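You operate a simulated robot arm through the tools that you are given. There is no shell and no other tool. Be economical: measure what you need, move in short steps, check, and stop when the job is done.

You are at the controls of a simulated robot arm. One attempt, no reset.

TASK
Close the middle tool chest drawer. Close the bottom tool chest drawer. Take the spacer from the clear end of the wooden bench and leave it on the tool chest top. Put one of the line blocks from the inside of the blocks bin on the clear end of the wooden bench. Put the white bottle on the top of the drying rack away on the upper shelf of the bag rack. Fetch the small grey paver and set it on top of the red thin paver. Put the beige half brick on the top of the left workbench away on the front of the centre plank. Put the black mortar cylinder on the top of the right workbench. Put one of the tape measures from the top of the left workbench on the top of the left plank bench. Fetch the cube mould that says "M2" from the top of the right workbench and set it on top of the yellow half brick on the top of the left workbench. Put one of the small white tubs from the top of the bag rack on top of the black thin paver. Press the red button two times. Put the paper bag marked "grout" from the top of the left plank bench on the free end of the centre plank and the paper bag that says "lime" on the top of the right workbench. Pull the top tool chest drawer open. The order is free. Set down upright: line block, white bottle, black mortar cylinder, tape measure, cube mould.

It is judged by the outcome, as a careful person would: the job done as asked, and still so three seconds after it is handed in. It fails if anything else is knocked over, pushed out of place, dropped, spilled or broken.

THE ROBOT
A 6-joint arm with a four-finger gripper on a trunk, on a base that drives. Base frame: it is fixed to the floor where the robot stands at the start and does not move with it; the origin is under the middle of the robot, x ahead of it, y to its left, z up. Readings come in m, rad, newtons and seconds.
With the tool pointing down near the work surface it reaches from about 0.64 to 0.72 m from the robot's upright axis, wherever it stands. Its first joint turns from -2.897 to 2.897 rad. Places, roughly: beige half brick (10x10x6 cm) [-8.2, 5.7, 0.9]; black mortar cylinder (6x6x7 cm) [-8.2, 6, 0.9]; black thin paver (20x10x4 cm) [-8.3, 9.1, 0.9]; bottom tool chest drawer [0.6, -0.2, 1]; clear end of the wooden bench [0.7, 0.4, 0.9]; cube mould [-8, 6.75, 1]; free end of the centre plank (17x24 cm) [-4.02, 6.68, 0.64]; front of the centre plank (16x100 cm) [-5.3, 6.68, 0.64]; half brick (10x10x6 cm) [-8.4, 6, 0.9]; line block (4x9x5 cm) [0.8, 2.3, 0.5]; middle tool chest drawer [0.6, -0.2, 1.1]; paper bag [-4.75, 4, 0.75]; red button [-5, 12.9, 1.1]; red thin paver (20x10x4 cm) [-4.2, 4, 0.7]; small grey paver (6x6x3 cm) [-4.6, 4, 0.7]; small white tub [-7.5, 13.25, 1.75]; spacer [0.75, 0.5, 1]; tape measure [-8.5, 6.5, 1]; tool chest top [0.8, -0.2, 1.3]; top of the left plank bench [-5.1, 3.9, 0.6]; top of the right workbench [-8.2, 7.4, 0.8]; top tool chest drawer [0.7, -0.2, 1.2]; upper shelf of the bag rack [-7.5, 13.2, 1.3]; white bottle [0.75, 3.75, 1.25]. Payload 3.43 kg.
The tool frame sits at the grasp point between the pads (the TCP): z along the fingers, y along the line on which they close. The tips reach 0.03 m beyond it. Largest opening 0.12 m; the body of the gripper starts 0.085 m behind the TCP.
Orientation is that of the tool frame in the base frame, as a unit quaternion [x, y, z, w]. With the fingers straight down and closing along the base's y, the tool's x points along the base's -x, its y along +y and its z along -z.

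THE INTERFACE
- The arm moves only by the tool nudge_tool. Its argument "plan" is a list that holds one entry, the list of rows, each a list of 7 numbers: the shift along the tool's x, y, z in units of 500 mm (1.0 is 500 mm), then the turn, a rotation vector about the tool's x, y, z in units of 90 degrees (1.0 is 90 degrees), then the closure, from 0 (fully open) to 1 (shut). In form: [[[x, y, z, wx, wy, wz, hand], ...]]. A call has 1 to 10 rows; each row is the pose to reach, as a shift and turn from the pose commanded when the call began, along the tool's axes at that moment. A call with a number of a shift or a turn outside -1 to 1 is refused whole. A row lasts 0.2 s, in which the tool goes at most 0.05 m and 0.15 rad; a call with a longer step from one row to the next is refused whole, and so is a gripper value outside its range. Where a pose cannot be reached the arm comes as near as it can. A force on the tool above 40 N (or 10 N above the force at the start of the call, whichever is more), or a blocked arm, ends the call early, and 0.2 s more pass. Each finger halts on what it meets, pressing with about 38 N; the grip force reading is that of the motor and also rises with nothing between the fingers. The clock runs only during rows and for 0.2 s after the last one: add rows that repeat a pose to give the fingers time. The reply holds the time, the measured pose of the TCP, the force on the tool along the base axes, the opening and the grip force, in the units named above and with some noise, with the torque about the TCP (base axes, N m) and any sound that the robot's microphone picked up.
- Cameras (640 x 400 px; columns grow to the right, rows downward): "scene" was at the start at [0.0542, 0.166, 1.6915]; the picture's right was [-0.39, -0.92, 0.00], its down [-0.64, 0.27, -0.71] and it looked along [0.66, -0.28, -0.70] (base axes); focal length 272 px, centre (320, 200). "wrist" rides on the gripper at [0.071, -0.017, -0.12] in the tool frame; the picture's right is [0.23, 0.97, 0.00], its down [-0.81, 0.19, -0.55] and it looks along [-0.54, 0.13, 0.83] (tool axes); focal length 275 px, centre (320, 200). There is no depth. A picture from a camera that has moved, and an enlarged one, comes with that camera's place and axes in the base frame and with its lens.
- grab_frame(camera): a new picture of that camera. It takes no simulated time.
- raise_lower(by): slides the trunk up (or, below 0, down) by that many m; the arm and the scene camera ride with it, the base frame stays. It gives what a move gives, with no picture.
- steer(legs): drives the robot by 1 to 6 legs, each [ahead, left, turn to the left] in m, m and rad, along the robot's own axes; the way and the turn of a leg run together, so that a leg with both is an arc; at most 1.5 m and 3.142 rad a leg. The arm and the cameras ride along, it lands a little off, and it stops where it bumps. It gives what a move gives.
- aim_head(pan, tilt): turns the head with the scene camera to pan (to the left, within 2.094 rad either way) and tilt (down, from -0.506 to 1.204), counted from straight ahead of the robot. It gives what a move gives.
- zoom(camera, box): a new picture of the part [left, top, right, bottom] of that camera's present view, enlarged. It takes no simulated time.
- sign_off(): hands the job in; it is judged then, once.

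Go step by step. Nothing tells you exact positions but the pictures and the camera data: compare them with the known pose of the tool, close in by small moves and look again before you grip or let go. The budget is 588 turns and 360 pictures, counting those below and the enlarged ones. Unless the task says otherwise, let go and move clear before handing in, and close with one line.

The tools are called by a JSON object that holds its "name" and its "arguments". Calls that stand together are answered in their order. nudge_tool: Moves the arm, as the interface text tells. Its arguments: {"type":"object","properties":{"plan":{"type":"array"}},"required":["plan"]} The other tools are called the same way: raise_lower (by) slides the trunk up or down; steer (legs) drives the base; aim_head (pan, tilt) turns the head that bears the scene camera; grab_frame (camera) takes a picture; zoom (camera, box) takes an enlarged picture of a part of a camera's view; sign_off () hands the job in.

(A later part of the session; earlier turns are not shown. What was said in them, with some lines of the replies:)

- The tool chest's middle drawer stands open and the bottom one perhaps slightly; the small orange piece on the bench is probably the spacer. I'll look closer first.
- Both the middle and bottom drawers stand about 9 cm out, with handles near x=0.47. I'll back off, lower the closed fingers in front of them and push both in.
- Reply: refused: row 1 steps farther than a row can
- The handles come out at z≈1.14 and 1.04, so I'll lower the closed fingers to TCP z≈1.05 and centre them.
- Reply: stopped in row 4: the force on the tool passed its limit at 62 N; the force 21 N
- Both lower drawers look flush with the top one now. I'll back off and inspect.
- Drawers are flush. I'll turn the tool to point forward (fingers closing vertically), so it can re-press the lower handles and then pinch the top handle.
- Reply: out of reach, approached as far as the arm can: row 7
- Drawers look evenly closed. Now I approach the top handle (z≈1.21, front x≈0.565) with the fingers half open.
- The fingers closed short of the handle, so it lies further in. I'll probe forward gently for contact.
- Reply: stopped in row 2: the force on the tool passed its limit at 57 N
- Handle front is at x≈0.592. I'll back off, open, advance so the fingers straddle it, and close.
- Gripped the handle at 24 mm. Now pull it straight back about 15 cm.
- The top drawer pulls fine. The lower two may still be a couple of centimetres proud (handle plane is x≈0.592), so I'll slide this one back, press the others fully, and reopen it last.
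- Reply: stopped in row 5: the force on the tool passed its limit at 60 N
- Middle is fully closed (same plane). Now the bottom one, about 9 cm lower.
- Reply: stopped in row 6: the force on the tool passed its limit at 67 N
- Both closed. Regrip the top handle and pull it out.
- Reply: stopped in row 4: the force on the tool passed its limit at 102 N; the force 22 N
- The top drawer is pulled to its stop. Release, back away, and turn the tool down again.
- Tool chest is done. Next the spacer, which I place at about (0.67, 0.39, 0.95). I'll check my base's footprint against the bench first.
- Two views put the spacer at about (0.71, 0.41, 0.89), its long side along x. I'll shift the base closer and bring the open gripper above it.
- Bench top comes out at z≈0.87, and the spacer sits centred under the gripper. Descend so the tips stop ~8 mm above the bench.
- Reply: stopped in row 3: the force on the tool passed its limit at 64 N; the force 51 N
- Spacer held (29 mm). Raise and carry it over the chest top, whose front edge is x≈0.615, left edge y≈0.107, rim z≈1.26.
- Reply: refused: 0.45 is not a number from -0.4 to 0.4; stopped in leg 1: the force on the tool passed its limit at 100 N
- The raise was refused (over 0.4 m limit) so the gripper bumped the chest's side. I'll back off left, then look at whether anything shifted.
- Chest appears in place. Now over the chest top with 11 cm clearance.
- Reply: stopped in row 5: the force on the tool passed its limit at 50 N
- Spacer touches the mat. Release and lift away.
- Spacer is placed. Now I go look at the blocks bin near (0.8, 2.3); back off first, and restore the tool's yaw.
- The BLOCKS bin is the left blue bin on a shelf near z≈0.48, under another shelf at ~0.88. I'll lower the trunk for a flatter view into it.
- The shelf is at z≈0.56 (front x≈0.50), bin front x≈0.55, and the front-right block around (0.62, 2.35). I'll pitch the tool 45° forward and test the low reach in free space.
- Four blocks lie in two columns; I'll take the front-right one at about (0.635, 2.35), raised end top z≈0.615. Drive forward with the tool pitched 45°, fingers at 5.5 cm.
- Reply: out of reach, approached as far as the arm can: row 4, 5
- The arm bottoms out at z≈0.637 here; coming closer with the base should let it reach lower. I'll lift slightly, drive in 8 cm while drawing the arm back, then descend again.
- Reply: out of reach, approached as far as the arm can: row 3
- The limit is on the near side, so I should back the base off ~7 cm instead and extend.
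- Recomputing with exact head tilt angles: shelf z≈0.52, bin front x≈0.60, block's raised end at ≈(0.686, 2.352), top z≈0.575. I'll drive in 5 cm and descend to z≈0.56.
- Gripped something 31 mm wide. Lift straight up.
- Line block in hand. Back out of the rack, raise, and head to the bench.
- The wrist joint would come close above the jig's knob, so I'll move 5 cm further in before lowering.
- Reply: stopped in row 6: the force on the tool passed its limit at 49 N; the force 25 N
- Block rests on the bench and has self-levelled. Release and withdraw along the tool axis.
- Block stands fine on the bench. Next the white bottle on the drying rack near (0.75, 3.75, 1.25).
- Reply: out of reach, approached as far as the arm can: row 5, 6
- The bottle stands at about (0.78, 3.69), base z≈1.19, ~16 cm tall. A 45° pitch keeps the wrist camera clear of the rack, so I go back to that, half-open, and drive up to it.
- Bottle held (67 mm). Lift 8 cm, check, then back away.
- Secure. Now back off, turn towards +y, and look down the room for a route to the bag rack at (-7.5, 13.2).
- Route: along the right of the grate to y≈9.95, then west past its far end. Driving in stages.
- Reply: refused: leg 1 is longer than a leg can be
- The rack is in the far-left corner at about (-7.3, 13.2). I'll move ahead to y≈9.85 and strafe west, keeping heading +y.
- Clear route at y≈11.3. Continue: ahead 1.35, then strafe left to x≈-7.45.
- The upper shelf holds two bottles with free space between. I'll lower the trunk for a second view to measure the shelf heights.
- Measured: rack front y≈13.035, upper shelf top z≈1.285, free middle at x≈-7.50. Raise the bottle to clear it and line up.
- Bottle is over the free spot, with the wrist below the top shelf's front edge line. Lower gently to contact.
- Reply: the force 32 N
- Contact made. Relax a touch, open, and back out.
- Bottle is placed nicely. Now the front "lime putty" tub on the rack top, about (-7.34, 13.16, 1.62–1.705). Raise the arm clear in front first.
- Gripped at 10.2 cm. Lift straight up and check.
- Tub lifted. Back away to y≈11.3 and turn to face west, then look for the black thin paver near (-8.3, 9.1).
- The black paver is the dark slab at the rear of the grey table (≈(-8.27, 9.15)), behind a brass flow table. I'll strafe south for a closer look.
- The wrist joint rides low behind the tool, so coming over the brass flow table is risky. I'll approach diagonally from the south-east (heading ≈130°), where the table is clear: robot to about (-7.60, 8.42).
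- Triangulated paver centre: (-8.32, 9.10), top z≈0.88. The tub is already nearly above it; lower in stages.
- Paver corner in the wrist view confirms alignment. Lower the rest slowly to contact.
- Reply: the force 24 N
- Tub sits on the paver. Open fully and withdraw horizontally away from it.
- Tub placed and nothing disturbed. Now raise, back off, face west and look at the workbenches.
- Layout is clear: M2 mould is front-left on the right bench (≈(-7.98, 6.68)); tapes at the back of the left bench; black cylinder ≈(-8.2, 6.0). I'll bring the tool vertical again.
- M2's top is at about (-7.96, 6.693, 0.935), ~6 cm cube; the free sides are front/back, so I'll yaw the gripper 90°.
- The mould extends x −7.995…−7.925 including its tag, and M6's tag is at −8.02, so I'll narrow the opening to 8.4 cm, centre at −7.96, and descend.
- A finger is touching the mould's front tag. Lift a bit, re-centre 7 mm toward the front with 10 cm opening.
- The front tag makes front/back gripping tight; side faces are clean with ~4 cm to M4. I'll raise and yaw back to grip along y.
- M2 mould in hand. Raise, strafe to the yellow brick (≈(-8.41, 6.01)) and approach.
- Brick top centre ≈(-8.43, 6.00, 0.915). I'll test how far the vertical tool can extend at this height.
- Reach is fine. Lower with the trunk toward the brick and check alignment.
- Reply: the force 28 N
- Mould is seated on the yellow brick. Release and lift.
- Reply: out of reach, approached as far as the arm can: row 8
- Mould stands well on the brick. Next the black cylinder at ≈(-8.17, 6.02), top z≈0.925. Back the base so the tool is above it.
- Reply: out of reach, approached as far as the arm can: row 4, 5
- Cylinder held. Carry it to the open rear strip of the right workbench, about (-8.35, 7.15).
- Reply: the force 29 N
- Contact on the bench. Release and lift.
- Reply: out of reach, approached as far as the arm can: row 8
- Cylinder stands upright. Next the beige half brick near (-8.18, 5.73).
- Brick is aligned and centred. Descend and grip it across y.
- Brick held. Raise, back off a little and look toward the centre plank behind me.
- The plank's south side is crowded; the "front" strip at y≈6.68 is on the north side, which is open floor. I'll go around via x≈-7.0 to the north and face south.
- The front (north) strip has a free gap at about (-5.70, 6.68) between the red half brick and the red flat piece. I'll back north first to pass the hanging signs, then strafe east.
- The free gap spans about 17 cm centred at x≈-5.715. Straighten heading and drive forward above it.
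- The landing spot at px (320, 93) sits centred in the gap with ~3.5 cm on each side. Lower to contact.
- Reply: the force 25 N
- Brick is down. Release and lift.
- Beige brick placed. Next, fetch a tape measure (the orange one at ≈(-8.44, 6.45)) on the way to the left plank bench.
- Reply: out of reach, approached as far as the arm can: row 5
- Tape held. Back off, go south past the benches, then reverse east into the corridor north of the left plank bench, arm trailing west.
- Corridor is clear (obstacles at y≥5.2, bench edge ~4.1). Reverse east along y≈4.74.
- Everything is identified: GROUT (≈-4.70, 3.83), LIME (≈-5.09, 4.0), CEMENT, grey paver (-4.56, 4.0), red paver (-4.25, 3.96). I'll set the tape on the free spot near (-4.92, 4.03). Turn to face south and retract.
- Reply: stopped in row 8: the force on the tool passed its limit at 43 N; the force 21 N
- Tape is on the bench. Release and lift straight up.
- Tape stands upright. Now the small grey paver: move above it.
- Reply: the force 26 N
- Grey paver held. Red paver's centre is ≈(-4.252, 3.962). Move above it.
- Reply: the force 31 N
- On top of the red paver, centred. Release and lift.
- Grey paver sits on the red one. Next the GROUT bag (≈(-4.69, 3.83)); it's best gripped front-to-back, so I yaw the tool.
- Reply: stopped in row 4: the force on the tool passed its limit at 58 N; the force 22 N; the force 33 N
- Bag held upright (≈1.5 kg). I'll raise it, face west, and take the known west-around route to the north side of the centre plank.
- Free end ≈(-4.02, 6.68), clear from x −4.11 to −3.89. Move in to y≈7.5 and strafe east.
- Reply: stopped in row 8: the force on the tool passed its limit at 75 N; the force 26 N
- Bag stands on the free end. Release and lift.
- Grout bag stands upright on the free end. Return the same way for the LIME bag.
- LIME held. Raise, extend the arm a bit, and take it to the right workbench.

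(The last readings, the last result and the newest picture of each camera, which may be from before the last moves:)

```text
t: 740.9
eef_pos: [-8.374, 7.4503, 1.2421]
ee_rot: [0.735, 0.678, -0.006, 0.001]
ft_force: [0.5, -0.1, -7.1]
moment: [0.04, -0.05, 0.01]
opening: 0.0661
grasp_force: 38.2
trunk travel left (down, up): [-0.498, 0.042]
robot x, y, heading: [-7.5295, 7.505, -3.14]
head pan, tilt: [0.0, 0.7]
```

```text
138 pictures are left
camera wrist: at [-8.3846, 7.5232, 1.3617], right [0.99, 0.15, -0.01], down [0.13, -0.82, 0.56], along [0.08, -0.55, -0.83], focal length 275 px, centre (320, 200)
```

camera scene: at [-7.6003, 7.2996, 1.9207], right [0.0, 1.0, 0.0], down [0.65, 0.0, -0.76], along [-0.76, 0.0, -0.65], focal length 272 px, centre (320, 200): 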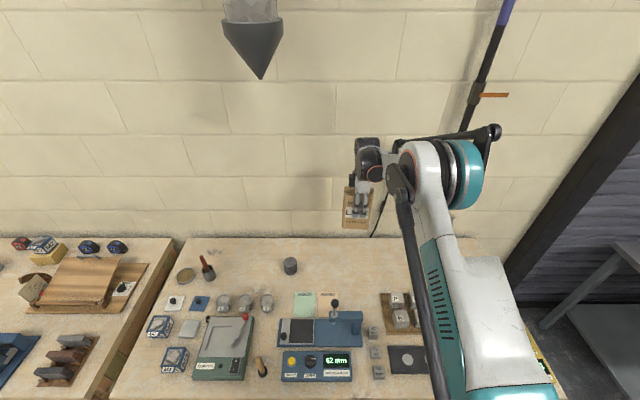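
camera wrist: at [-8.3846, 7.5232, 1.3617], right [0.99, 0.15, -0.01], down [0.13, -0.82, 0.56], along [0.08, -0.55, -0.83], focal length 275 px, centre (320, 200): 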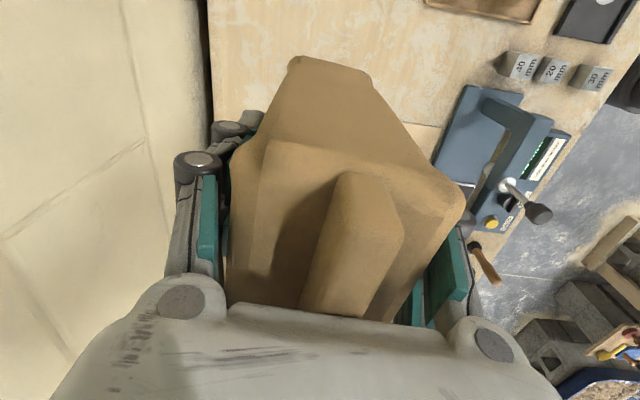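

{"name": "raise_lower", "arguments": {"by": -0.22}}

{"name": "nudge_tool", "arguments": {"plan": [[[0, 0, 0.03, 0, 0, 0, 0.95], [0, 0, 0.055, 0, 0, 0, 0.95], [0, 0, 0.07, 0, 0, 0, 0.95], [0, 0, 0.082, 0, 0, 0, 0.95], [0, 0, 0.094, 0, 0, 0, 0.95], [0, 0, 0.106, 0, 0, 0, 0.95], [0, 0, 0.118, 0, 0, 0, 0.95], [0, 0, 0.13, 0, 0, 0, 0.95]]]}}

{"name": "grab_frame", "arguments": {"camera": "scene"}}

```text
t: 743.2
eef_pos: [-8.3738, 7.4502, 1.0226]
ee_rot: [0.736, 0.677, -0.005, 0.001]
ft_force: [-0.6, -0.2, -6.8]
moment: [0.05, -0.02, 0.0]
opening: 0.0662
grasp_force: 37.7
trunk travel left (down, up): [-0.278, 0.262]
robot x, y, heading: [-7.5328, 7.5067, -3.14]
head pan, tilt: [0.0, 0.7]
```

```text
t: 745.0
eef_pos: [-8.3736, 7.4483, 0.9567]
ee_rot: [0.735, 0.678, -0.006, 0.0]
ft_force: [-0.2, -0.5, -8.1]
moment: [0.02, 0.02, 0.0]
opening: 0.0659
grasp_force: 38.4
trunk travel left (down, up): [-0.278, 0.262]
robot x, y, heading: [-7.5288, 7.4987, -3.142]
head pan, tilt: [0.0, 0.7]
```

```text
137 pictures are left
camera scene: at [-7.5991, 7.2997, 1.7008], right [0.0, 1.0, 0.0], down [0.64, 0.0, -0.76], along [-0.76, 0.0, -0.64], focal length 272 px, centre (320, 200)
```

scene: 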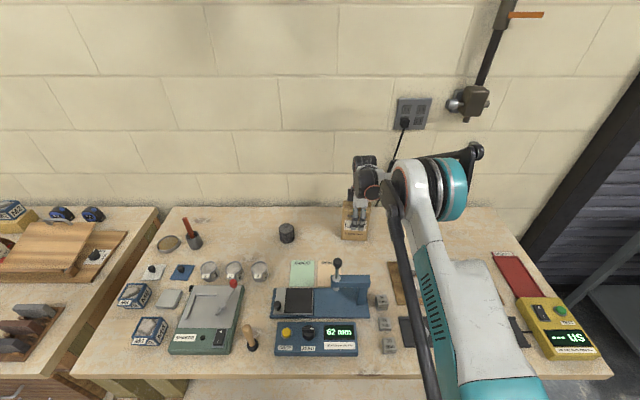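

{"name": "nudge_tool", "arguments": {"plan": [[[0, 0, 0.01, 0, 0, 0, 0.95], [0, 0, 0.02, 0, 0, 0, 0.95], [0, 0, 0.03, 0, 0, 0, 0.95], [0, 0, 0.04, 0, 0, 0, 0.95], [0, 0, 0.05, 0, 0, 0, 0.95], [0, 0, 0.06, 0, 0, 0, 0.95], [0, 0, 0.07, 0, 0, 0, 0.95], [0, 0, 0.08, 0, 0, 0, 0.95]]]}}

{"name": "zoom", "arguments": {"camera": "scene", "box": [270, 140, 430, 280]}}

```text
t: 745.5
eef_pos: [-8.373, 7.4497, 0.9566]
ee_rot: [0.736, 0.676, -0.007, 0.001]
ft_force: [2.7, 0.3, 19.2]
moment: [-0.3, -1.07, 0.0]
opening: 0.0656
grasp_force: 37.6
trunk travel left (down, up): [-0.278, 0.262]
robot x, y, heading: [-7.5312, 7.4979, -3.145]
head pan, tilt: [0.0, 0.7]
stopped in row 2: the force on the tool passed its limit at 47 N (the readings are from after the stop); the commanded pose is now the measured one
```

```text
2.86 times, centred on (350, 210) of scene
camera zoom: at [-7.5956, 7.3001, 1.7012], right [0.0, 1.0, 0.0], down [0.64, 0.0, -0.77], along [-0.77, 0.0, -0.64], focal length 778 px, centre (234, 171)
```

zoom: 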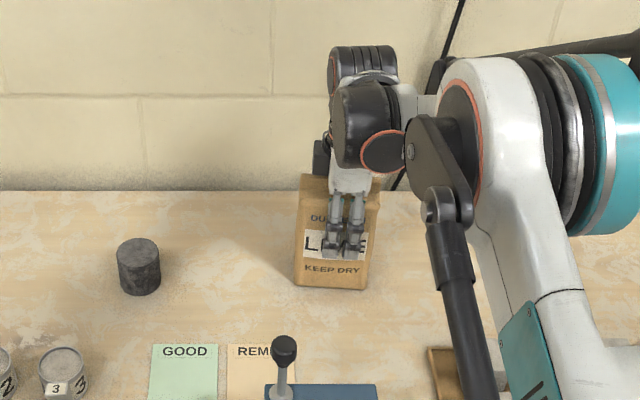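

Contact made; the bag stands on the bench. Release and lift.

{"name": "nudge_tool", "arguments": {"plan": [[[0, 0, -0.006, 0, 0, 0, 0.8], [0, 0, -0.008, 0, 0, 0, 0.35], [0, 0, -0.008, 0, 0, 0, 0.15], [0, 0, -0.008, 0, 0, 0, 0.15], [0, 0, -0.07, 0, 0, 0, 0.15], [0, 0, -0.14, 0, 0, 0, 0.15]]]}}

{"name": "raise_lower", "arguments": {"by": 0.2}}

{"name": "zoom", "arguments": {"camera": "scene", "box": [200, 140, 480, 340]}}

```text
t: 746.9
eef_pos: [-8.3728, 7.4489, 1.024]
ee_rot: [0.735, 0.677, -0.007, 0.001]
ft_force: [-0.3, 0.2, -0.1]
moment: [0.04, 0.02, -0.01]
opening: 0.1022
grasp_force: 0.1
trunk travel left (down, up): [-0.278, 0.262]
robot x, y, heading: [-7.5328, 7.5011, -3.14]
head pan, tilt: [0.0, 0.7]
```

```text
t: 749.1
eef_pos: [-8.3744, 7.4495, 1.2234]
ee_rot: [0.736, 0.677, -0.006, 0.0]
ft_force: [0.1, -0.3, 0.1]
moment: [-0.01, 0.03, 0.03]
opening: 0.102
grasp_force: 0.1
trunk travel left (down, up): [-0.478, 0.062]
robot x, y, heading: [-7.5297, 7.5021, -3.143]
head pan, tilt: [0.0, 0.7]
```

```text
2.00 times, centred on (340, 240) of scene
camera zoom: at [-7.5985, 7.2997, 1.9007], right [0.0, 1.0, 0.0], down [0.64, 0.0, -0.76], along [-0.76, 0.0, -0.64], focal length 544 px, centre (280, 120)
```

zoom: 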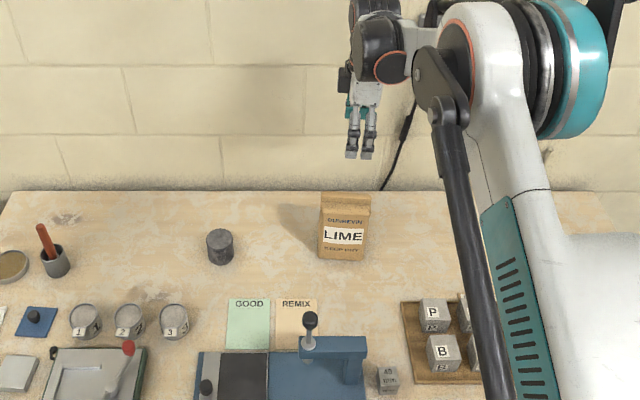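

LIME bag is placed. Last task: the red button near (-5, 12.9, 1.1). Drive north and look.

{"name": "steer", "arguments": {"legs": [[-0.53, 0, 0], [0, -1.3, 0], [0, -1.3, 0], [0, -1.2, 0]]}}

{"name": "steer", "arguments": {"legs": [[0, 0, -1.571], [0, -1.2, 0]]}}

{"name": "aim_head", "arguments": {"pan": -0.3, "tilt": 0.35}}

{"name": "grab_frame", "arguments": {"camera": "scene"}}

```text
t: 770.0
eef_pos: [-7.7972, 11.2046, 1.2237]
ee_rot: [0.732, 0.682, -0.007, 0.001]
ft_force: [-0.8, 0.2, 0.9]
moment: [-0.04, 0.01, 0.01]
opening: 0.102
grasp_force: 0.0
trunk travel left (down, up): [-0.478, 0.062]
robot x, y, heading: [-6.9553, 11.2646, -3.127]
head pan, tilt: [0.0, 0.7]
```

```text
t: 779.9
eef_pos: [-5.7961, 12.1073, 1.2233]
ee_rot: [0.999, -0.048, -0.006, -0.005]
ft_force: [-0.1, -0.1, -0.2]
moment: [0.0, 0.0, -0.01]
opening: 0.1019
grasp_force: 0.1
trunk travel left (down, up): [-0.478, 0.062]
robot x, y, heading: [-5.7551, 11.2644, 1.56]
head pan, tilt: [0.0, 0.7]
```

```text
t: 780.7
eef_pos: [-5.7953, 12.107, 1.2232]
ee_rot: [0.999, -0.049, -0.004, -0.005]
ft_force: [-0.9, -0.9, 0.2]
moment: [0.0, 0.0, -0.02]
opening: 0.1019
grasp_force: 0.1
trunk travel left (down, up): [-0.478, 0.062]
robot x, y, heading: [-5.7545, 11.2604, 1.555]
head pan, tilt: [-0.3, 0.351]
```

```text
134 pictures are left
camera scene: at [-5.9294, 11.334, 1.9322], right [0.95, -0.31, 0.0], down [-0.11, -0.33, -0.94], along [0.29, 0.89, -0.34], focal length 272 px, centre (320, 200)
```

scene: 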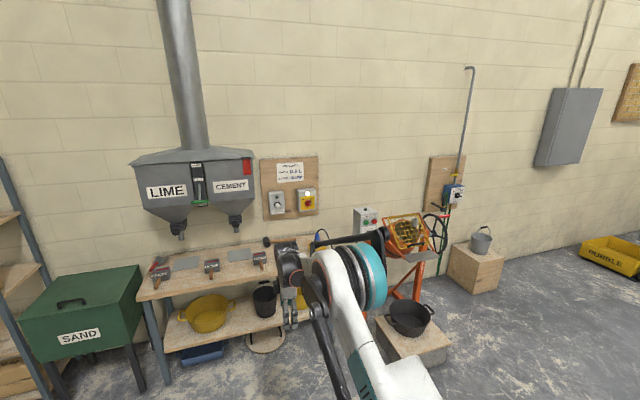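

{"name": "zoom", "arguments": {"camera": "scene", "box": [240, 140, 480, 300]}}

{"name": "zoom", "arguments": {"camera": "scene", "box": [340, 190, 400, 240]}}

```text
2.50 times, centred on (360, 220) of scene
camera zoom: at [-5.9294, 11.334, 1.9322], right [0.95, -0.31, 0.0], down [-0.11, -0.33, -0.94], along [0.29, 0.89, -0.34], focal length 680 px, centre (220, 150)
```

zoom: 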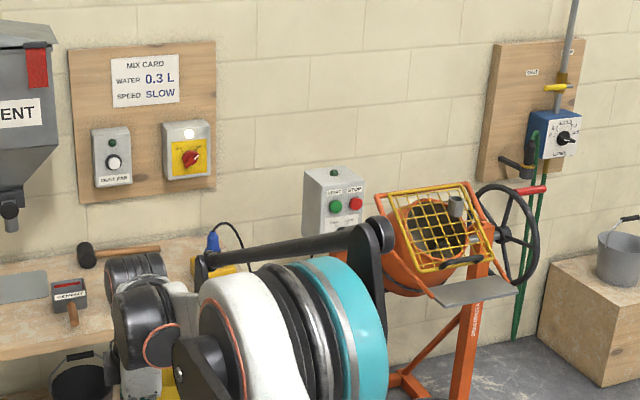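

```text
8.00 times, centred on (370, 215) of scene
camera zoom: at [-5.9294, 11.334, 1.9322], right [0.95, -0.31, 0.0], down [-0.11, -0.33, -0.94], along [0.29, 0.89, -0.34], focal length 2177 px, centre (-80, 80)
```

zoom: 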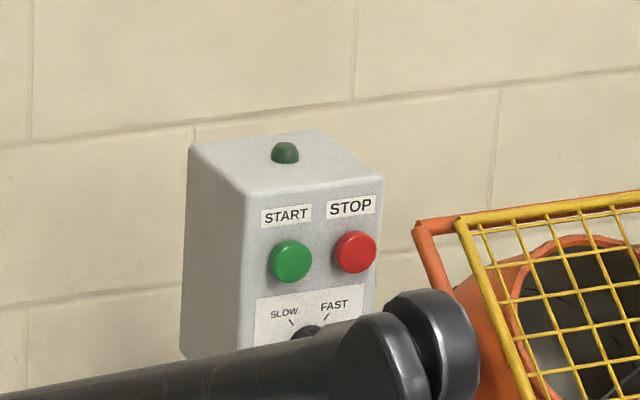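

The STOP button (red) on the mixer's control box is at ≈(-5.0, 12.91, 1.11). I'll move in front of it for a straight view.

{"name": "steer", "arguments": {"legs": [[0, -0.7, 0.015]]}}

{"name": "aim_head", "arguments": {"pan": 0.0, "tilt": 0.5}}

{"name": "grab_frame", "arguments": {"camera": "scene"}}

```text
t: 784.6
eef_pos: [-5.1204, 12.1061, 1.2241]
ee_rot: [0.999, -0.034, -0.005, -0.005]
ft_force: [0.5, 0.1, 0.2]
moment: [-0.02, 0.03, 0.01]
opening: 0.102
grasp_force: 0.1
trunk travel left (down, up): [-0.478, 0.062]
robot x, y, heading: [-5.0564, 11.2634, 1.586]
head pan, tilt: [-0.3, 0.351]
```

```text
t: 785.4
eef_pos: [-5.1203, 12.1051, 1.2236]
ee_rot: [0.999, -0.033, -0.005, -0.005]
ft_force: [0.6, -0.7, -0.7]
moment: [-0.05, -0.01, -0.01]
opening: 0.1021
grasp_force: 0.2
trunk travel left (down, up): [-0.478, 0.062]
robot x, y, heading: [-5.0538, 11.2613, 1.585]
head pan, tilt: [0.0, 0.499]
```

```text
131 pictures are left
camera scene: at [-5.2577, 11.3308, 1.9186], right [1.0, 0.01, 0.0], down [0.01, -0.48, -0.88], along [-0.01, 0.88, -0.48], focal length 272 px, centre (320, 200)
```

scene: 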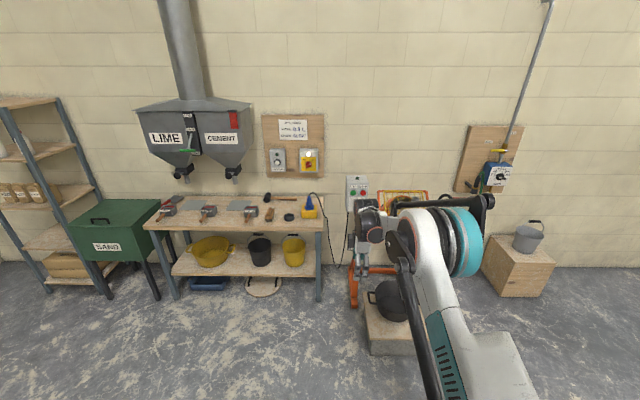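

{"name": "zoom", "arguments": {"camera": "scene", "box": [320, 160, 460, 250]}}

{"name": "grab_frame", "arguments": {"camera": "wrist"}}

```text
4.44 times, centred on (390, 205) of scene
camera zoom: at [-5.2577, 11.3308, 1.9186], right [1.0, 0.01, 0.0], down [0.01, -0.48, -0.88], along [-0.01, 0.88, -0.48], focal length 1210 px, centre (9, 178)
```

zoom: 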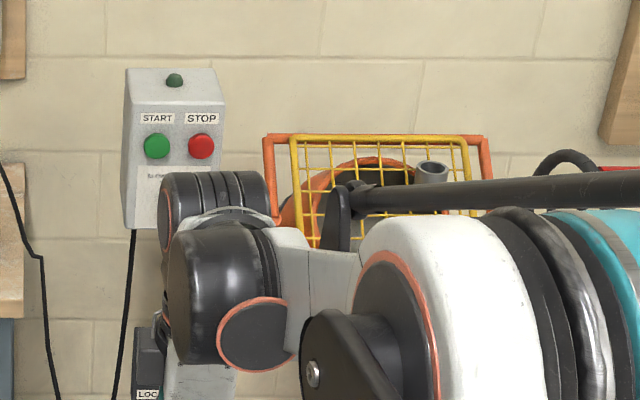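

```text
129 pictures are left
camera wrist: at [-5.0463, 12.1166, 1.3433], right [0.16, -0.99, -0.01], down [-0.82, -0.14, 0.56], along [-0.55, -0.08, -0.83], focal length 275 px, centre (320, 200)
```

wrist: 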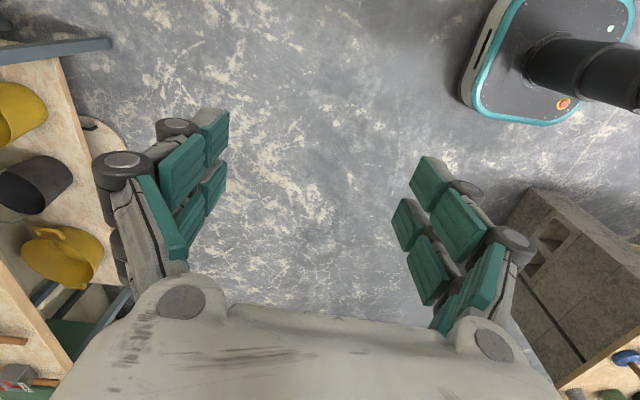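

STOP button triangulated at (-4.998, 12.92, 1.109), with the mixer guard ~7 cm to its right. I'll bring the tool to nominal yaw, then point it forward with closed fingers.

{"name": "nudge_tool", "arguments": {"plan": [[[0, 0, 0, 0, 0, 0.09, 1], [0, 0, 0, 0, 0, 0.18, 1], [0, 0, 0, 0, 0, 0.27, 1], [0, 0, 0, 0, 0, 0.36, 1], [0, 0, 0, 0, 0, 0.45, 1], [0, 0, 0, 0, 0, 0.54, 1], [0, 0, 0, 0, 0, 0.63, 1], [0, 0, 0, 0, 0, 0.72, 1], [0, 0, 0, 0, 0, 0.81, 1], [0, 0, 0, 0, 0, 0.9, 1]]]}}

{"name": "nudge_tool", "arguments": {"plan": [[[0, 0, 0, 0, 0, 0.07, 1], [0, 0, 0, 0, -0.0, 0.07, 1]]]}}

{"name": "nudge_tool", "arguments": {"plan": [[[0, 0, 0, 0, -0.09, 0, 1], [0, 0, 0, 0, -0.18, 0, 1], [0, 0, 0, 0, -0.27, 0, 1], [0, 0, 0, 0, -0.36, 0, 1], [0, 0, 0, 0, -0.45, 0, 1], [0, 0, 0, 0, -0.54, 0, 1], [0, 0, 0, 0, -0.63, 0, 1], [0, 0, 0, 0, -0.72, 0, 1], [0, 0, 0, 0, -0.81, 0, 1], [0, 0, 0, 0, -0.9, 0, 1]]]}}

{"name": "nudge_tool", "arguments": {"plan": [[[0, 0, 0, 0, -0.09, 0, 1], [0, 0, 0, 0, -0.1, 0, 1]]]}}

```text
t: 787.6
eef_pos: [-5.1216, 12.1056, 1.2243]
ee_rot: [0.737, -0.675, -0.007, -0.001]
ft_force: [0.1, 1.5, -0.4]
moment: [0.0, -0.02, 0.03]
opening: 0.0
grasp_force: 33.0
trunk travel left (down, up): [-0.478, 0.062]
robot x, y, heading: [-5.0563, 11.2628, 1.587]
head pan, tilt: [0.0, 0.499]
```

```text
t: 788.2
eef_pos: [-5.1203, 12.1049, 1.2235]
ee_rot: [-0.698, 0.716, 0.007, -0.001]
ft_force: [-0.2, 0.0, 0.7]
moment: [-0.01, 0.0, 0.02]
opening: 0.0
grasp_force: 33.2
trunk travel left (down, up): [-0.478, 0.062]
robot x, y, heading: [-5.058, 11.2633, 1.587]
head pan, tilt: [0.0, 0.499]
```

```text
t: 790.4
eef_pos: [-5.12, 12.1096, 1.2239]
ee_rot: [-0.528, 0.543, 0.46, 0.464]
ft_force: [0.6, 0.0, 0.4]
moment: [-0.01, 0.02, 0.0]
opening: 0.0
grasp_force: 33.4
out of reach, approached as far as the arm can: row 10
trunk travel left (down, up): [-0.478, 0.062]
robot x, y, heading: [-5.0552, 11.2659, 1.586]
head pan, tilt: [0.0, 0.499]
```

```text
t: 791.0
eef_pos: [-5.122, 12.1225, 1.2277]
ee_rot: [-0.491, 0.505, 0.499, 0.505]
ft_force: [-0.3, -0.4, -0.2]
moment: [0.0, -0.03, 0.0]
opening: 0.0001
grasp_force: 33.6
out of reach, approached as far as the arm can: row 1, 2
trunk travel left (down, up): [-0.478, 0.062]
robot x, y, heading: [-5.0515, 11.2674, 1.585]
head pan, tilt: [0.0, 0.499]
```

{"name": "raise_lower", "arguments": {"by": -0.118}}

{"name": "steer", "arguments": {"legs": [[0, 0, -0.435], [0.42, 0.555, 0]]}}

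{"name": "aim_head", "arguments": {"pan": 0.0, "tilt": 0.6}}

{"name": "grab_frame", "arguments": {"camera": "scene"}}

{"name": "grab_frame", "arguments": {"camera": "wrist"}}

```text
t: 792.5
eef_pos: [-5.1222, 12.1234, 1.1101]
ee_rot: [-0.49, 0.505, 0.5, 0.505]
ft_force: [0.2, -0.5, 0.1]
moment: [-0.02, -0.01, -0.02]
opening: 0.0001
grasp_force: 33.2
trunk travel left (down, up): [-0.36, 0.18]
robot x, y, heading: [-5.0579, 11.2639, 1.59]
head pan, tilt: [0.0, 0.499]
```

```text
t: 797.5
eef_pos: [-5.0676, 12.6719, 1.1105]
ee_rot: [-0.366, 0.602, 0.375, 0.603]
ft_force: [-0.4, 1.5, 0.7]
moment: [-0.02, -0.01, 0.0]
opening: 0.0001
grasp_force: 33.6
trunk travel left (down, up): [-0.36, 0.18]
robot x, y, heading: [-5.3734, 11.8684, 1.141]
head pan, tilt: [0.0, 0.499]
```

```text
t: 798.2
eef_pos: [-5.0673, 12.6712, 1.1103]
ee_rot: [-0.365, 0.602, 0.375, 0.603]
ft_force: [0.1, -0.6, -0.7]
moment: [0.02, -0.02, 0.02]
opening: 0.0001
grasp_force: 33.3
trunk travel left (down, up): [-0.36, 0.18]
robot x, y, heading: [-5.3778, 11.868, 1.141]
head pan, tilt: [0.0, 0.6]
```

```text
128 pictures are left
camera scene: at [-5.5305, 12.0122, 1.7915], right [0.91, -0.42, 0.0], down [-0.24, -0.51, -0.83], along [0.34, 0.75, -0.56], focal length 272 px, centre (320, 200)
```

scene: 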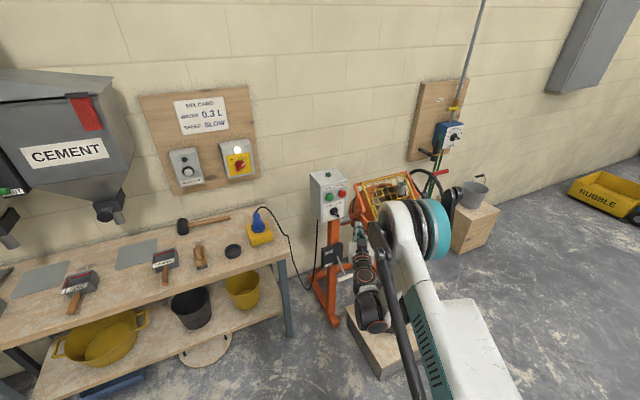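

```text
127 pictures are left
camera wrist: at [-5.1064, 12.5575, 1.0372], right [-0.87, 0.44, -0.22], down [-0.42, -0.42, 0.81], along [0.26, 0.79, 0.55], focal length 275 px, centre (320, 200)
```

wrist: 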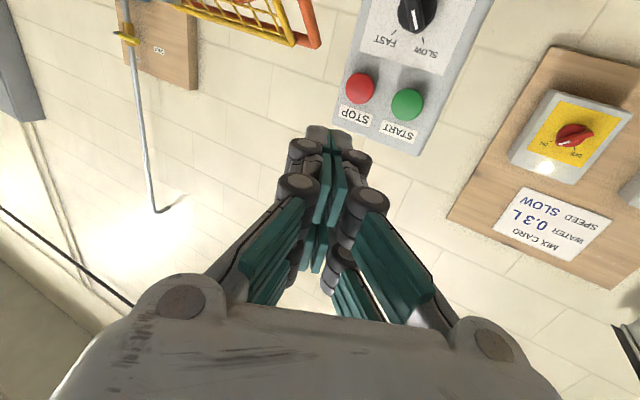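

{"name": "nudge_tool", "arguments": {"plan": [[[0.0, 0.05, 0.05, 0, 0, 0, 1], [0.01, 0.102, 0.1, 0, 0, 0, 1], [0.01, 0.102, 0.18, 0, 0, 0, 1], [0.01, 0.102, 0.26, 0, 0, 0, 1], [0.01, 0.102, 0.32, 0, 0, 0, 1]]]}}

{"name": "grab_frame", "arguments": {"camera": "wrist"}}

{"name": "zoom", "arguments": {"camera": "scene", "box": [280, 150, 440, 270]}}

```text
t: 799.4
eef_pos: [-5.0424, 12.8298, 1.1164]
ee_rot: [-0.366, 0.602, 0.375, 0.602]
ft_force: [-0.2, -0.3, -0.1]
moment: [-0.02, 0.02, 0.01]
opening: 0.0001
grasp_force: 33.6
out of reach, approached as far as the arm can: row 5
trunk travel left (down, up): [-0.36, 0.18]
robot x, y, heading: [-5.3749, 11.8697, 1.136]
head pan, tilt: [0.0, 0.6]
```

```text
126 pictures are left
camera wrist: at [-5.0815, 12.7147, 1.0437], right [-0.87, 0.44, -0.22], down [-0.42, -0.42, 0.81], along [0.26, 0.8, 0.55], focal length 275 px, centre (320, 200)
```

wrist: 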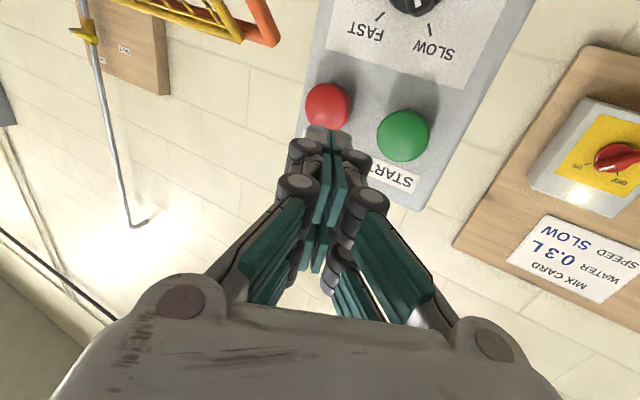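

```text
3.33 times, centred on (360, 210) of scene
camera zoom: at [-5.5307, 12.0115, 1.7916], right [0.91, -0.42, 0.0], down [-0.24, -0.51, -0.83], along [0.34, 0.75, -0.56], focal length 907 px, centre (187, 167)
```

zoom: 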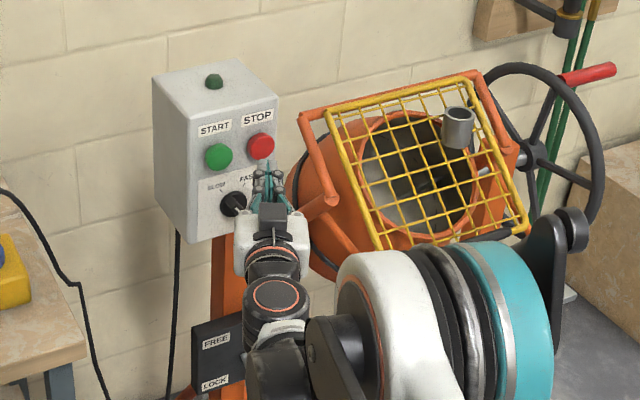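

Aligned with STOP, but the arm is at full reach. Pull back slightly, inch the base forward, then press with the arm.

{"name": "nudge_tool", "arguments": {"plan": [[[0.012, 0, -0.03, 0, 0, 0, 1], [0.022, 0, -0.08, 0, 0, 0, 1]]]}}

{"name": "steer", "arguments": {"legs": [[0.065, 0, 0]]}}

{"name": "grab_frame", "arguments": {"camera": "wrist"}}

```text
t: 800.0
eef_pos: [-5.0609, 12.7928, 1.1053]
ee_rot: [-0.366, 0.601, 0.375, 0.603]
ft_force: [-0.9, -0.3, -0.3]
moment: [-0.02, -0.05, -0.01]
opening: 0.0
grasp_force: 33.3
trunk travel left (down, up): [-0.36, 0.18]
robot x, y, heading: [-5.3786, 11.8662, 1.142]
head pan, tilt: [0.0, 0.6]
```

```text
t: 801.0
eef_pos: [-5.0331, 12.8542, 1.1046]
ee_rot: [-0.366, 0.602, 0.375, 0.602]
ft_force: [-0.8, 1.0, -0.1]
moment: [0.02, -0.02, 0.03]
opening: 0.0
grasp_force: 33.7
trunk travel left (down, up): [-0.36, 0.18]
robot x, y, heading: [-5.3479, 11.9309, 1.135]
head pan, tilt: [0.0, 0.6]
```

```text
124 pictures are left
camera wrist: at [-5.0731, 12.7394, 1.0313], right [-0.87, 0.44, -0.22], down [-0.42, -0.42, 0.81], along [0.26, 0.8, 0.55], focal length 275 px, centre (320, 200)
```

wrist: 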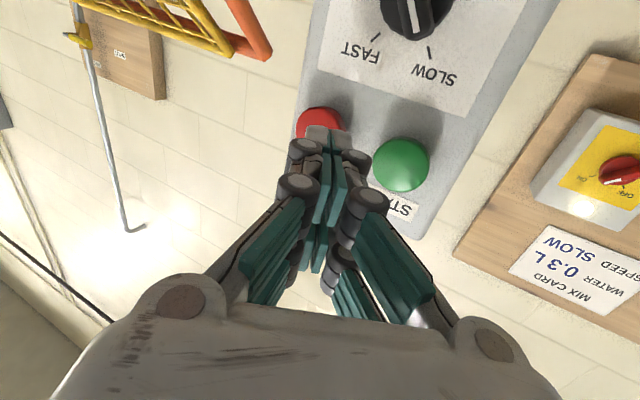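

{"name": "nudge_tool", "arguments": {"plan": [[[0.008, 0, 0.03, 0, 0, 0, 1], [0.01, 0, 0.05, 0, 0, 0, 1], [0.01, 0, 0.065, 0, 0, 0, 1], [0.01, 0, 0.075, 0, 0, 0, 1], [0.01, 0, 0.085, 0, 0, 0, 1], [0.01, 0, 0.095, 0, 0, 0, 1], [0.01, 0, 0.105, 0, 0, 0, 1]]]}}

{"name": "grab_frame", "arguments": {"camera": "wrist"}}

{"name": "zoom", "arguments": {"camera": "scene", "box": [280, 140, 420, 250]}}

```text
t: 802.6
eef_pos: [-5.0144, 12.8853, 1.115]
ee_rot: [-0.367, 0.602, 0.374, 0.602]
ft_force: [-0.5, 0.3, 0.0]
moment: [0.02, -0.02, 0.02]
opening: 0.0
grasp_force: 33.2
out of reach, approached as far as the arm can: row 2, 3, 4, 5, 6, 7
trunk travel left (down, up): [-0.36, 0.18]
robot x, y, heading: [-5.3489, 11.9277, 1.14]
head pan, tilt: [0.0, 0.6]
```

```text
123 pictures are left
camera wrist: at [-5.0544, 12.7715, 1.0419], right [-0.87, 0.44, -0.22], down [-0.42, -0.42, 0.81], along [0.26, 0.8, 0.55], focal length 275 px, centre (320, 200)
```

wrist: 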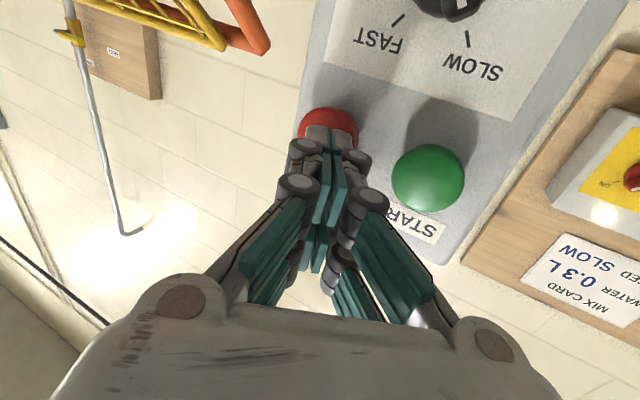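

```text
3.64 times, centred on (350, 195) of scene
camera zoom: at [-5.5036, 12.071, 1.7915], right [0.91, -0.42, 0.0], down [-0.24, -0.51, -0.82], along [0.34, 0.75, -0.57], focal length 990 px, centre (211, 218)
```

zoom: 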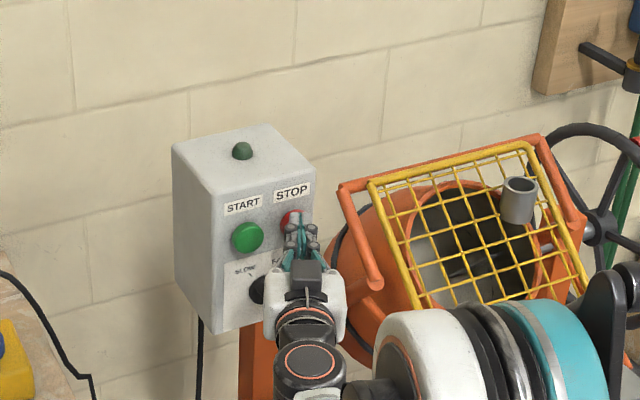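

Still limited by reach. Retract 10 cm, bring the base 10 cm closer.

{"name": "nudge_tool", "arguments": {"plan": [[[0.0, 0, -0.06, 0, 0, 0, 1], [0.01, 0, -0.14, 0, 0, 0, 1], [0.025, 0, -0.22, 0, 0, 0, 1]]]}}

{"name": "steer", "arguments": {"legs": [[0.08, 0, 0]]}}

{"name": "grab_frame", "arguments": {"camera": "wrist"}}

```text
t: 803.4
eef_pos: [-5.0642, 12.7856, 1.1015]
ee_rot: [-0.366, 0.601, 0.376, 0.603]
ft_force: [-0.2, -0.7, -0.3]
moment: [-0.03, -0.03, 0.05]
opening: 0.0
grasp_force: 33.1
trunk travel left (down, up): [-0.36, 0.18]
robot x, y, heading: [-5.3483, 11.928, 1.138]
head pan, tilt: [0.0, 0.6]
```

```text
t: 804.4
eef_pos: [-5.0289, 12.864, 1.0994]
ee_rot: [-0.366, 0.602, 0.375, 0.603]
ft_force: [0.5, 0.5, 0.3]
moment: [0.04, -0.02, -0.02]
opening: 0.0
grasp_force: 33.6
trunk travel left (down, up): [-0.36, 0.18]
robot x, y, heading: [-5.3118, 12.0043, 1.141]
head pan, tilt: [0.0, 0.6]
```

```text
121 pictures are left
camera wrist: at [-5.0696, 12.7501, 1.0273], right [-0.87, 0.44, -0.22], down [-0.41, -0.42, 0.81], along [0.26, 0.8, 0.55], focal length 275 px, centre (320, 200)
```

wrist: 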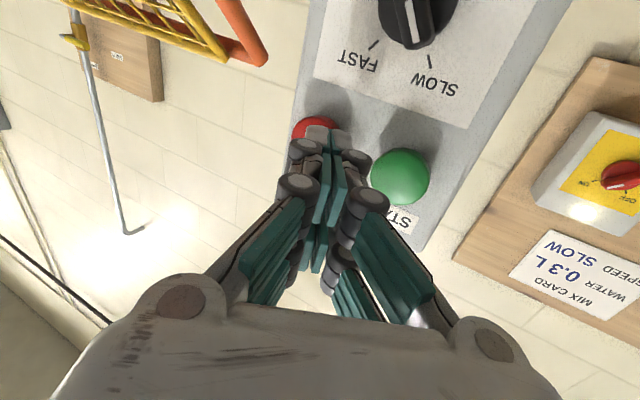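

{"name": "nudge_tool", "arguments": {"plan": [[[0.006, 0, 0.03, 0, 0, 0, 1], [0.006, 0, 0.05, 0, 0, 0, 1], [0.006, 0, 0.06, 0, 0, 0, 1], [0.006, 0, 0.07, 0, 0, 0, 1], [0.006, 0, 0.08, 0, 0, 0, 1], [0.006, 0, 0.09, 0, 0, 0, 1], [0.006, 0, 0.1, 0, 0, 0, 1]]]}}

{"name": "grab_frame", "arguments": {"camera": "wrist"}}

```text
t: 806.1
eef_pos: [-5.0103, 12.9039, 1.1]
ee_rot: [-0.368, 0.6, 0.377, 0.602]
ft_force: [-9.2, -23.9, -3.7]
moment: [-0.01, -0.03, 0.17]
opening: 0.0
grasp_force: 34.0
trunk travel left (down, up): [-0.36, 0.18]
robot x, y, heading: [-5.3131, 12.0034, 1.148]
head pan, tilt: [0.0, 0.6]
heard: click
stopped in row 7: the force on the tool passed its limit at 41 N (the readings are from after the stop); the commanded pose is now the measured one
```

```text
120 pictures are left
camera wrist: at [-5.0502, 12.7897, 1.0267], right [-0.87, 0.44, -0.22], down [-0.41, -0.42, 0.81], along [0.26, 0.8, 0.55], focal length 275 px, centre (320, 200)
```

wrist: 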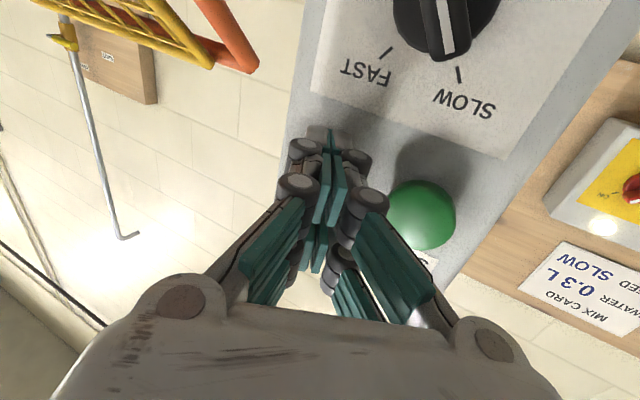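

"Click" heard — first press. Back off fully, then press once more.

{"name": "nudge_tool", "arguments": {"plan": [[[0, 0, -0.04, 0, 0, 0, 1], [0, 0, -0.08, 0, 0, 0, 1], [0, 0, -0.08, 0, 0, 0, 1]]]}}

{"name": "grab_frame", "arguments": {"camera": "wrist"}}

```text
t: 806.9
eef_pos: [-5.0293, 12.8708, 1.0977]
ee_rot: [-0.367, 0.601, 0.377, 0.602]
ft_force: [-0.7, -0.1, 0.4]
moment: [-0.01, 0.01, -0.01]
opening: 0.0001
grasp_force: 33.5
trunk travel left (down, up): [-0.36, 0.18]
robot x, y, heading: [-5.3149, 12.0026, 1.141]
head pan, tilt: [0.0, 0.6]
```

```text
119 pictures are left
camera wrist: at [-5.0676, 12.7566, 1.0253], right [-0.87, 0.44, -0.22], down [-0.41, -0.42, 0.81], along [0.26, 0.8, 0.55], focal length 275 px, centre (320, 200)
```

wrist: 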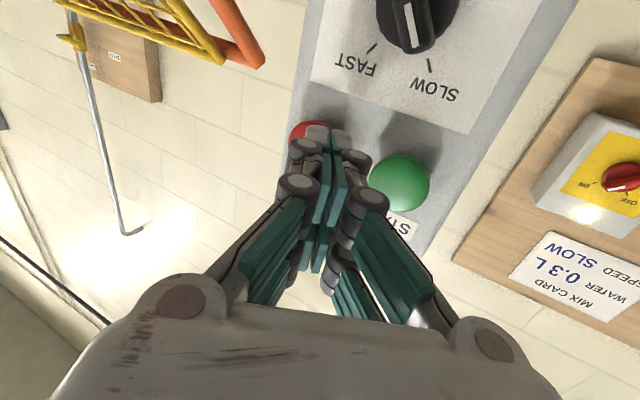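

{"name": "nudge_tool", "arguments": {"plan": [[[0, 0, 0.03, 0, 0, 0, 1], [0, 0, 0.045, 0, 0, 0, 1], [0, 0, 0.055, 0, 0, 0, 1], [0, 0, 0.065, 0, 0, 0, 1], [0, 0, 0.075, 0, 0, 0, 1], [0, 0, 0.085, 0, 0, 0, 1], [0, 0, 0.095, 0, 0, 0, 1], [0, 0, 0.105, 0, 0, 0, 1]]]}}

```text
t: 808.4
eef_pos: [-5.0115, 12.9051, 1.0983]
ee_rot: [-0.367, 0.6, 0.377, 0.602]
ft_force: [-9.6, -26.8, -2.8]
moment: [0.02, -0.03, 0.14]
opening: 0.0001
grasp_force: 33.6
trunk travel left (down, up): [-0.36, 0.18]
robot x, y, heading: [-5.3127, 12.0005, 1.147]
head pan, tilt: [0.0, 0.6]
heard: click
stopped in row 7: the force on the tool passed its limit at 46 N (the readings are from after the stop); the commanded pose is now the measured one
```

Second click heard. Back away from the button and clear the area.

{"name": "nudge_tool", "arguments": {"plan": [[[0, 0, -0.06, 0, 0, 0, 1], [0, 0, -0.14, 0, 0, 0, 1], [0, 0, -0.22, 0, 0, 0, 1]]]}}

{"name": "steer", "arguments": {"legs": [[-0.6, 0, 0]]}}

{"name": "grab_frame", "arguments": {"camera": "scene"}}

```text
t: 809.2
eef_pos: [-5.0528, 12.823, 1.0985]
ee_rot: [-0.368, 0.601, 0.378, 0.601]
ft_force: [0.1, -0.2, 0.7]
moment: [-0.04, 0.01, 0.03]
opening: 0.0002
grasp_force: 33.7
out of reach, approached as far as the arm can: row 3
trunk travel left (down, up): [-0.36, 0.18]
robot x, y, heading: [-5.3153, 12.0036, 1.147]
head pan, tilt: [0.0, 0.6]
```

```text
t: 812.6
eef_pos: [-5.2981, 12.2566, 1.0979]
ee_rot: [-0.36, 0.605, 0.37, 0.606]
ft_force: [0.1, 0.0, -0.8]
moment: [0.01, -0.01, -0.04]
opening: 0.0001
grasp_force: 33.3
trunk travel left (down, up): [-0.36, 0.18]
robot x, y, heading: [-5.5772, 11.4422, 1.122]
head pan, tilt: [0.0, 0.6]
```

```text
118 pictures are left
camera scene: at [-5.7298, 11.5879, 1.7915], right [0.9, -0.44, 0.0], down [-0.25, -0.51, -0.83], along [0.36, 0.74, -0.56], focal length 272 px, centre (320, 200)
```

scene: 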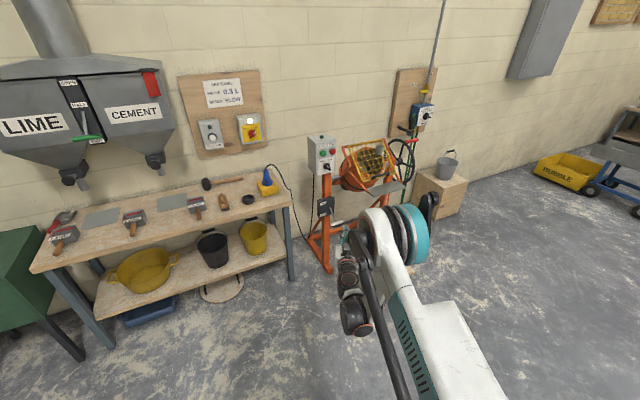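

Everything on the list has been done, and the arm is clear of all objects.

{"name": "sign_off", "arguments": {}}

```text
The job is handed in.
```

All the items on the list are done and the job is handed in; nothing was knocked over, though the gripper once bumped the side of the tool chest (it looked unmoved afterwards) and nudged the M2 mould about a centimetre before I picked it up.
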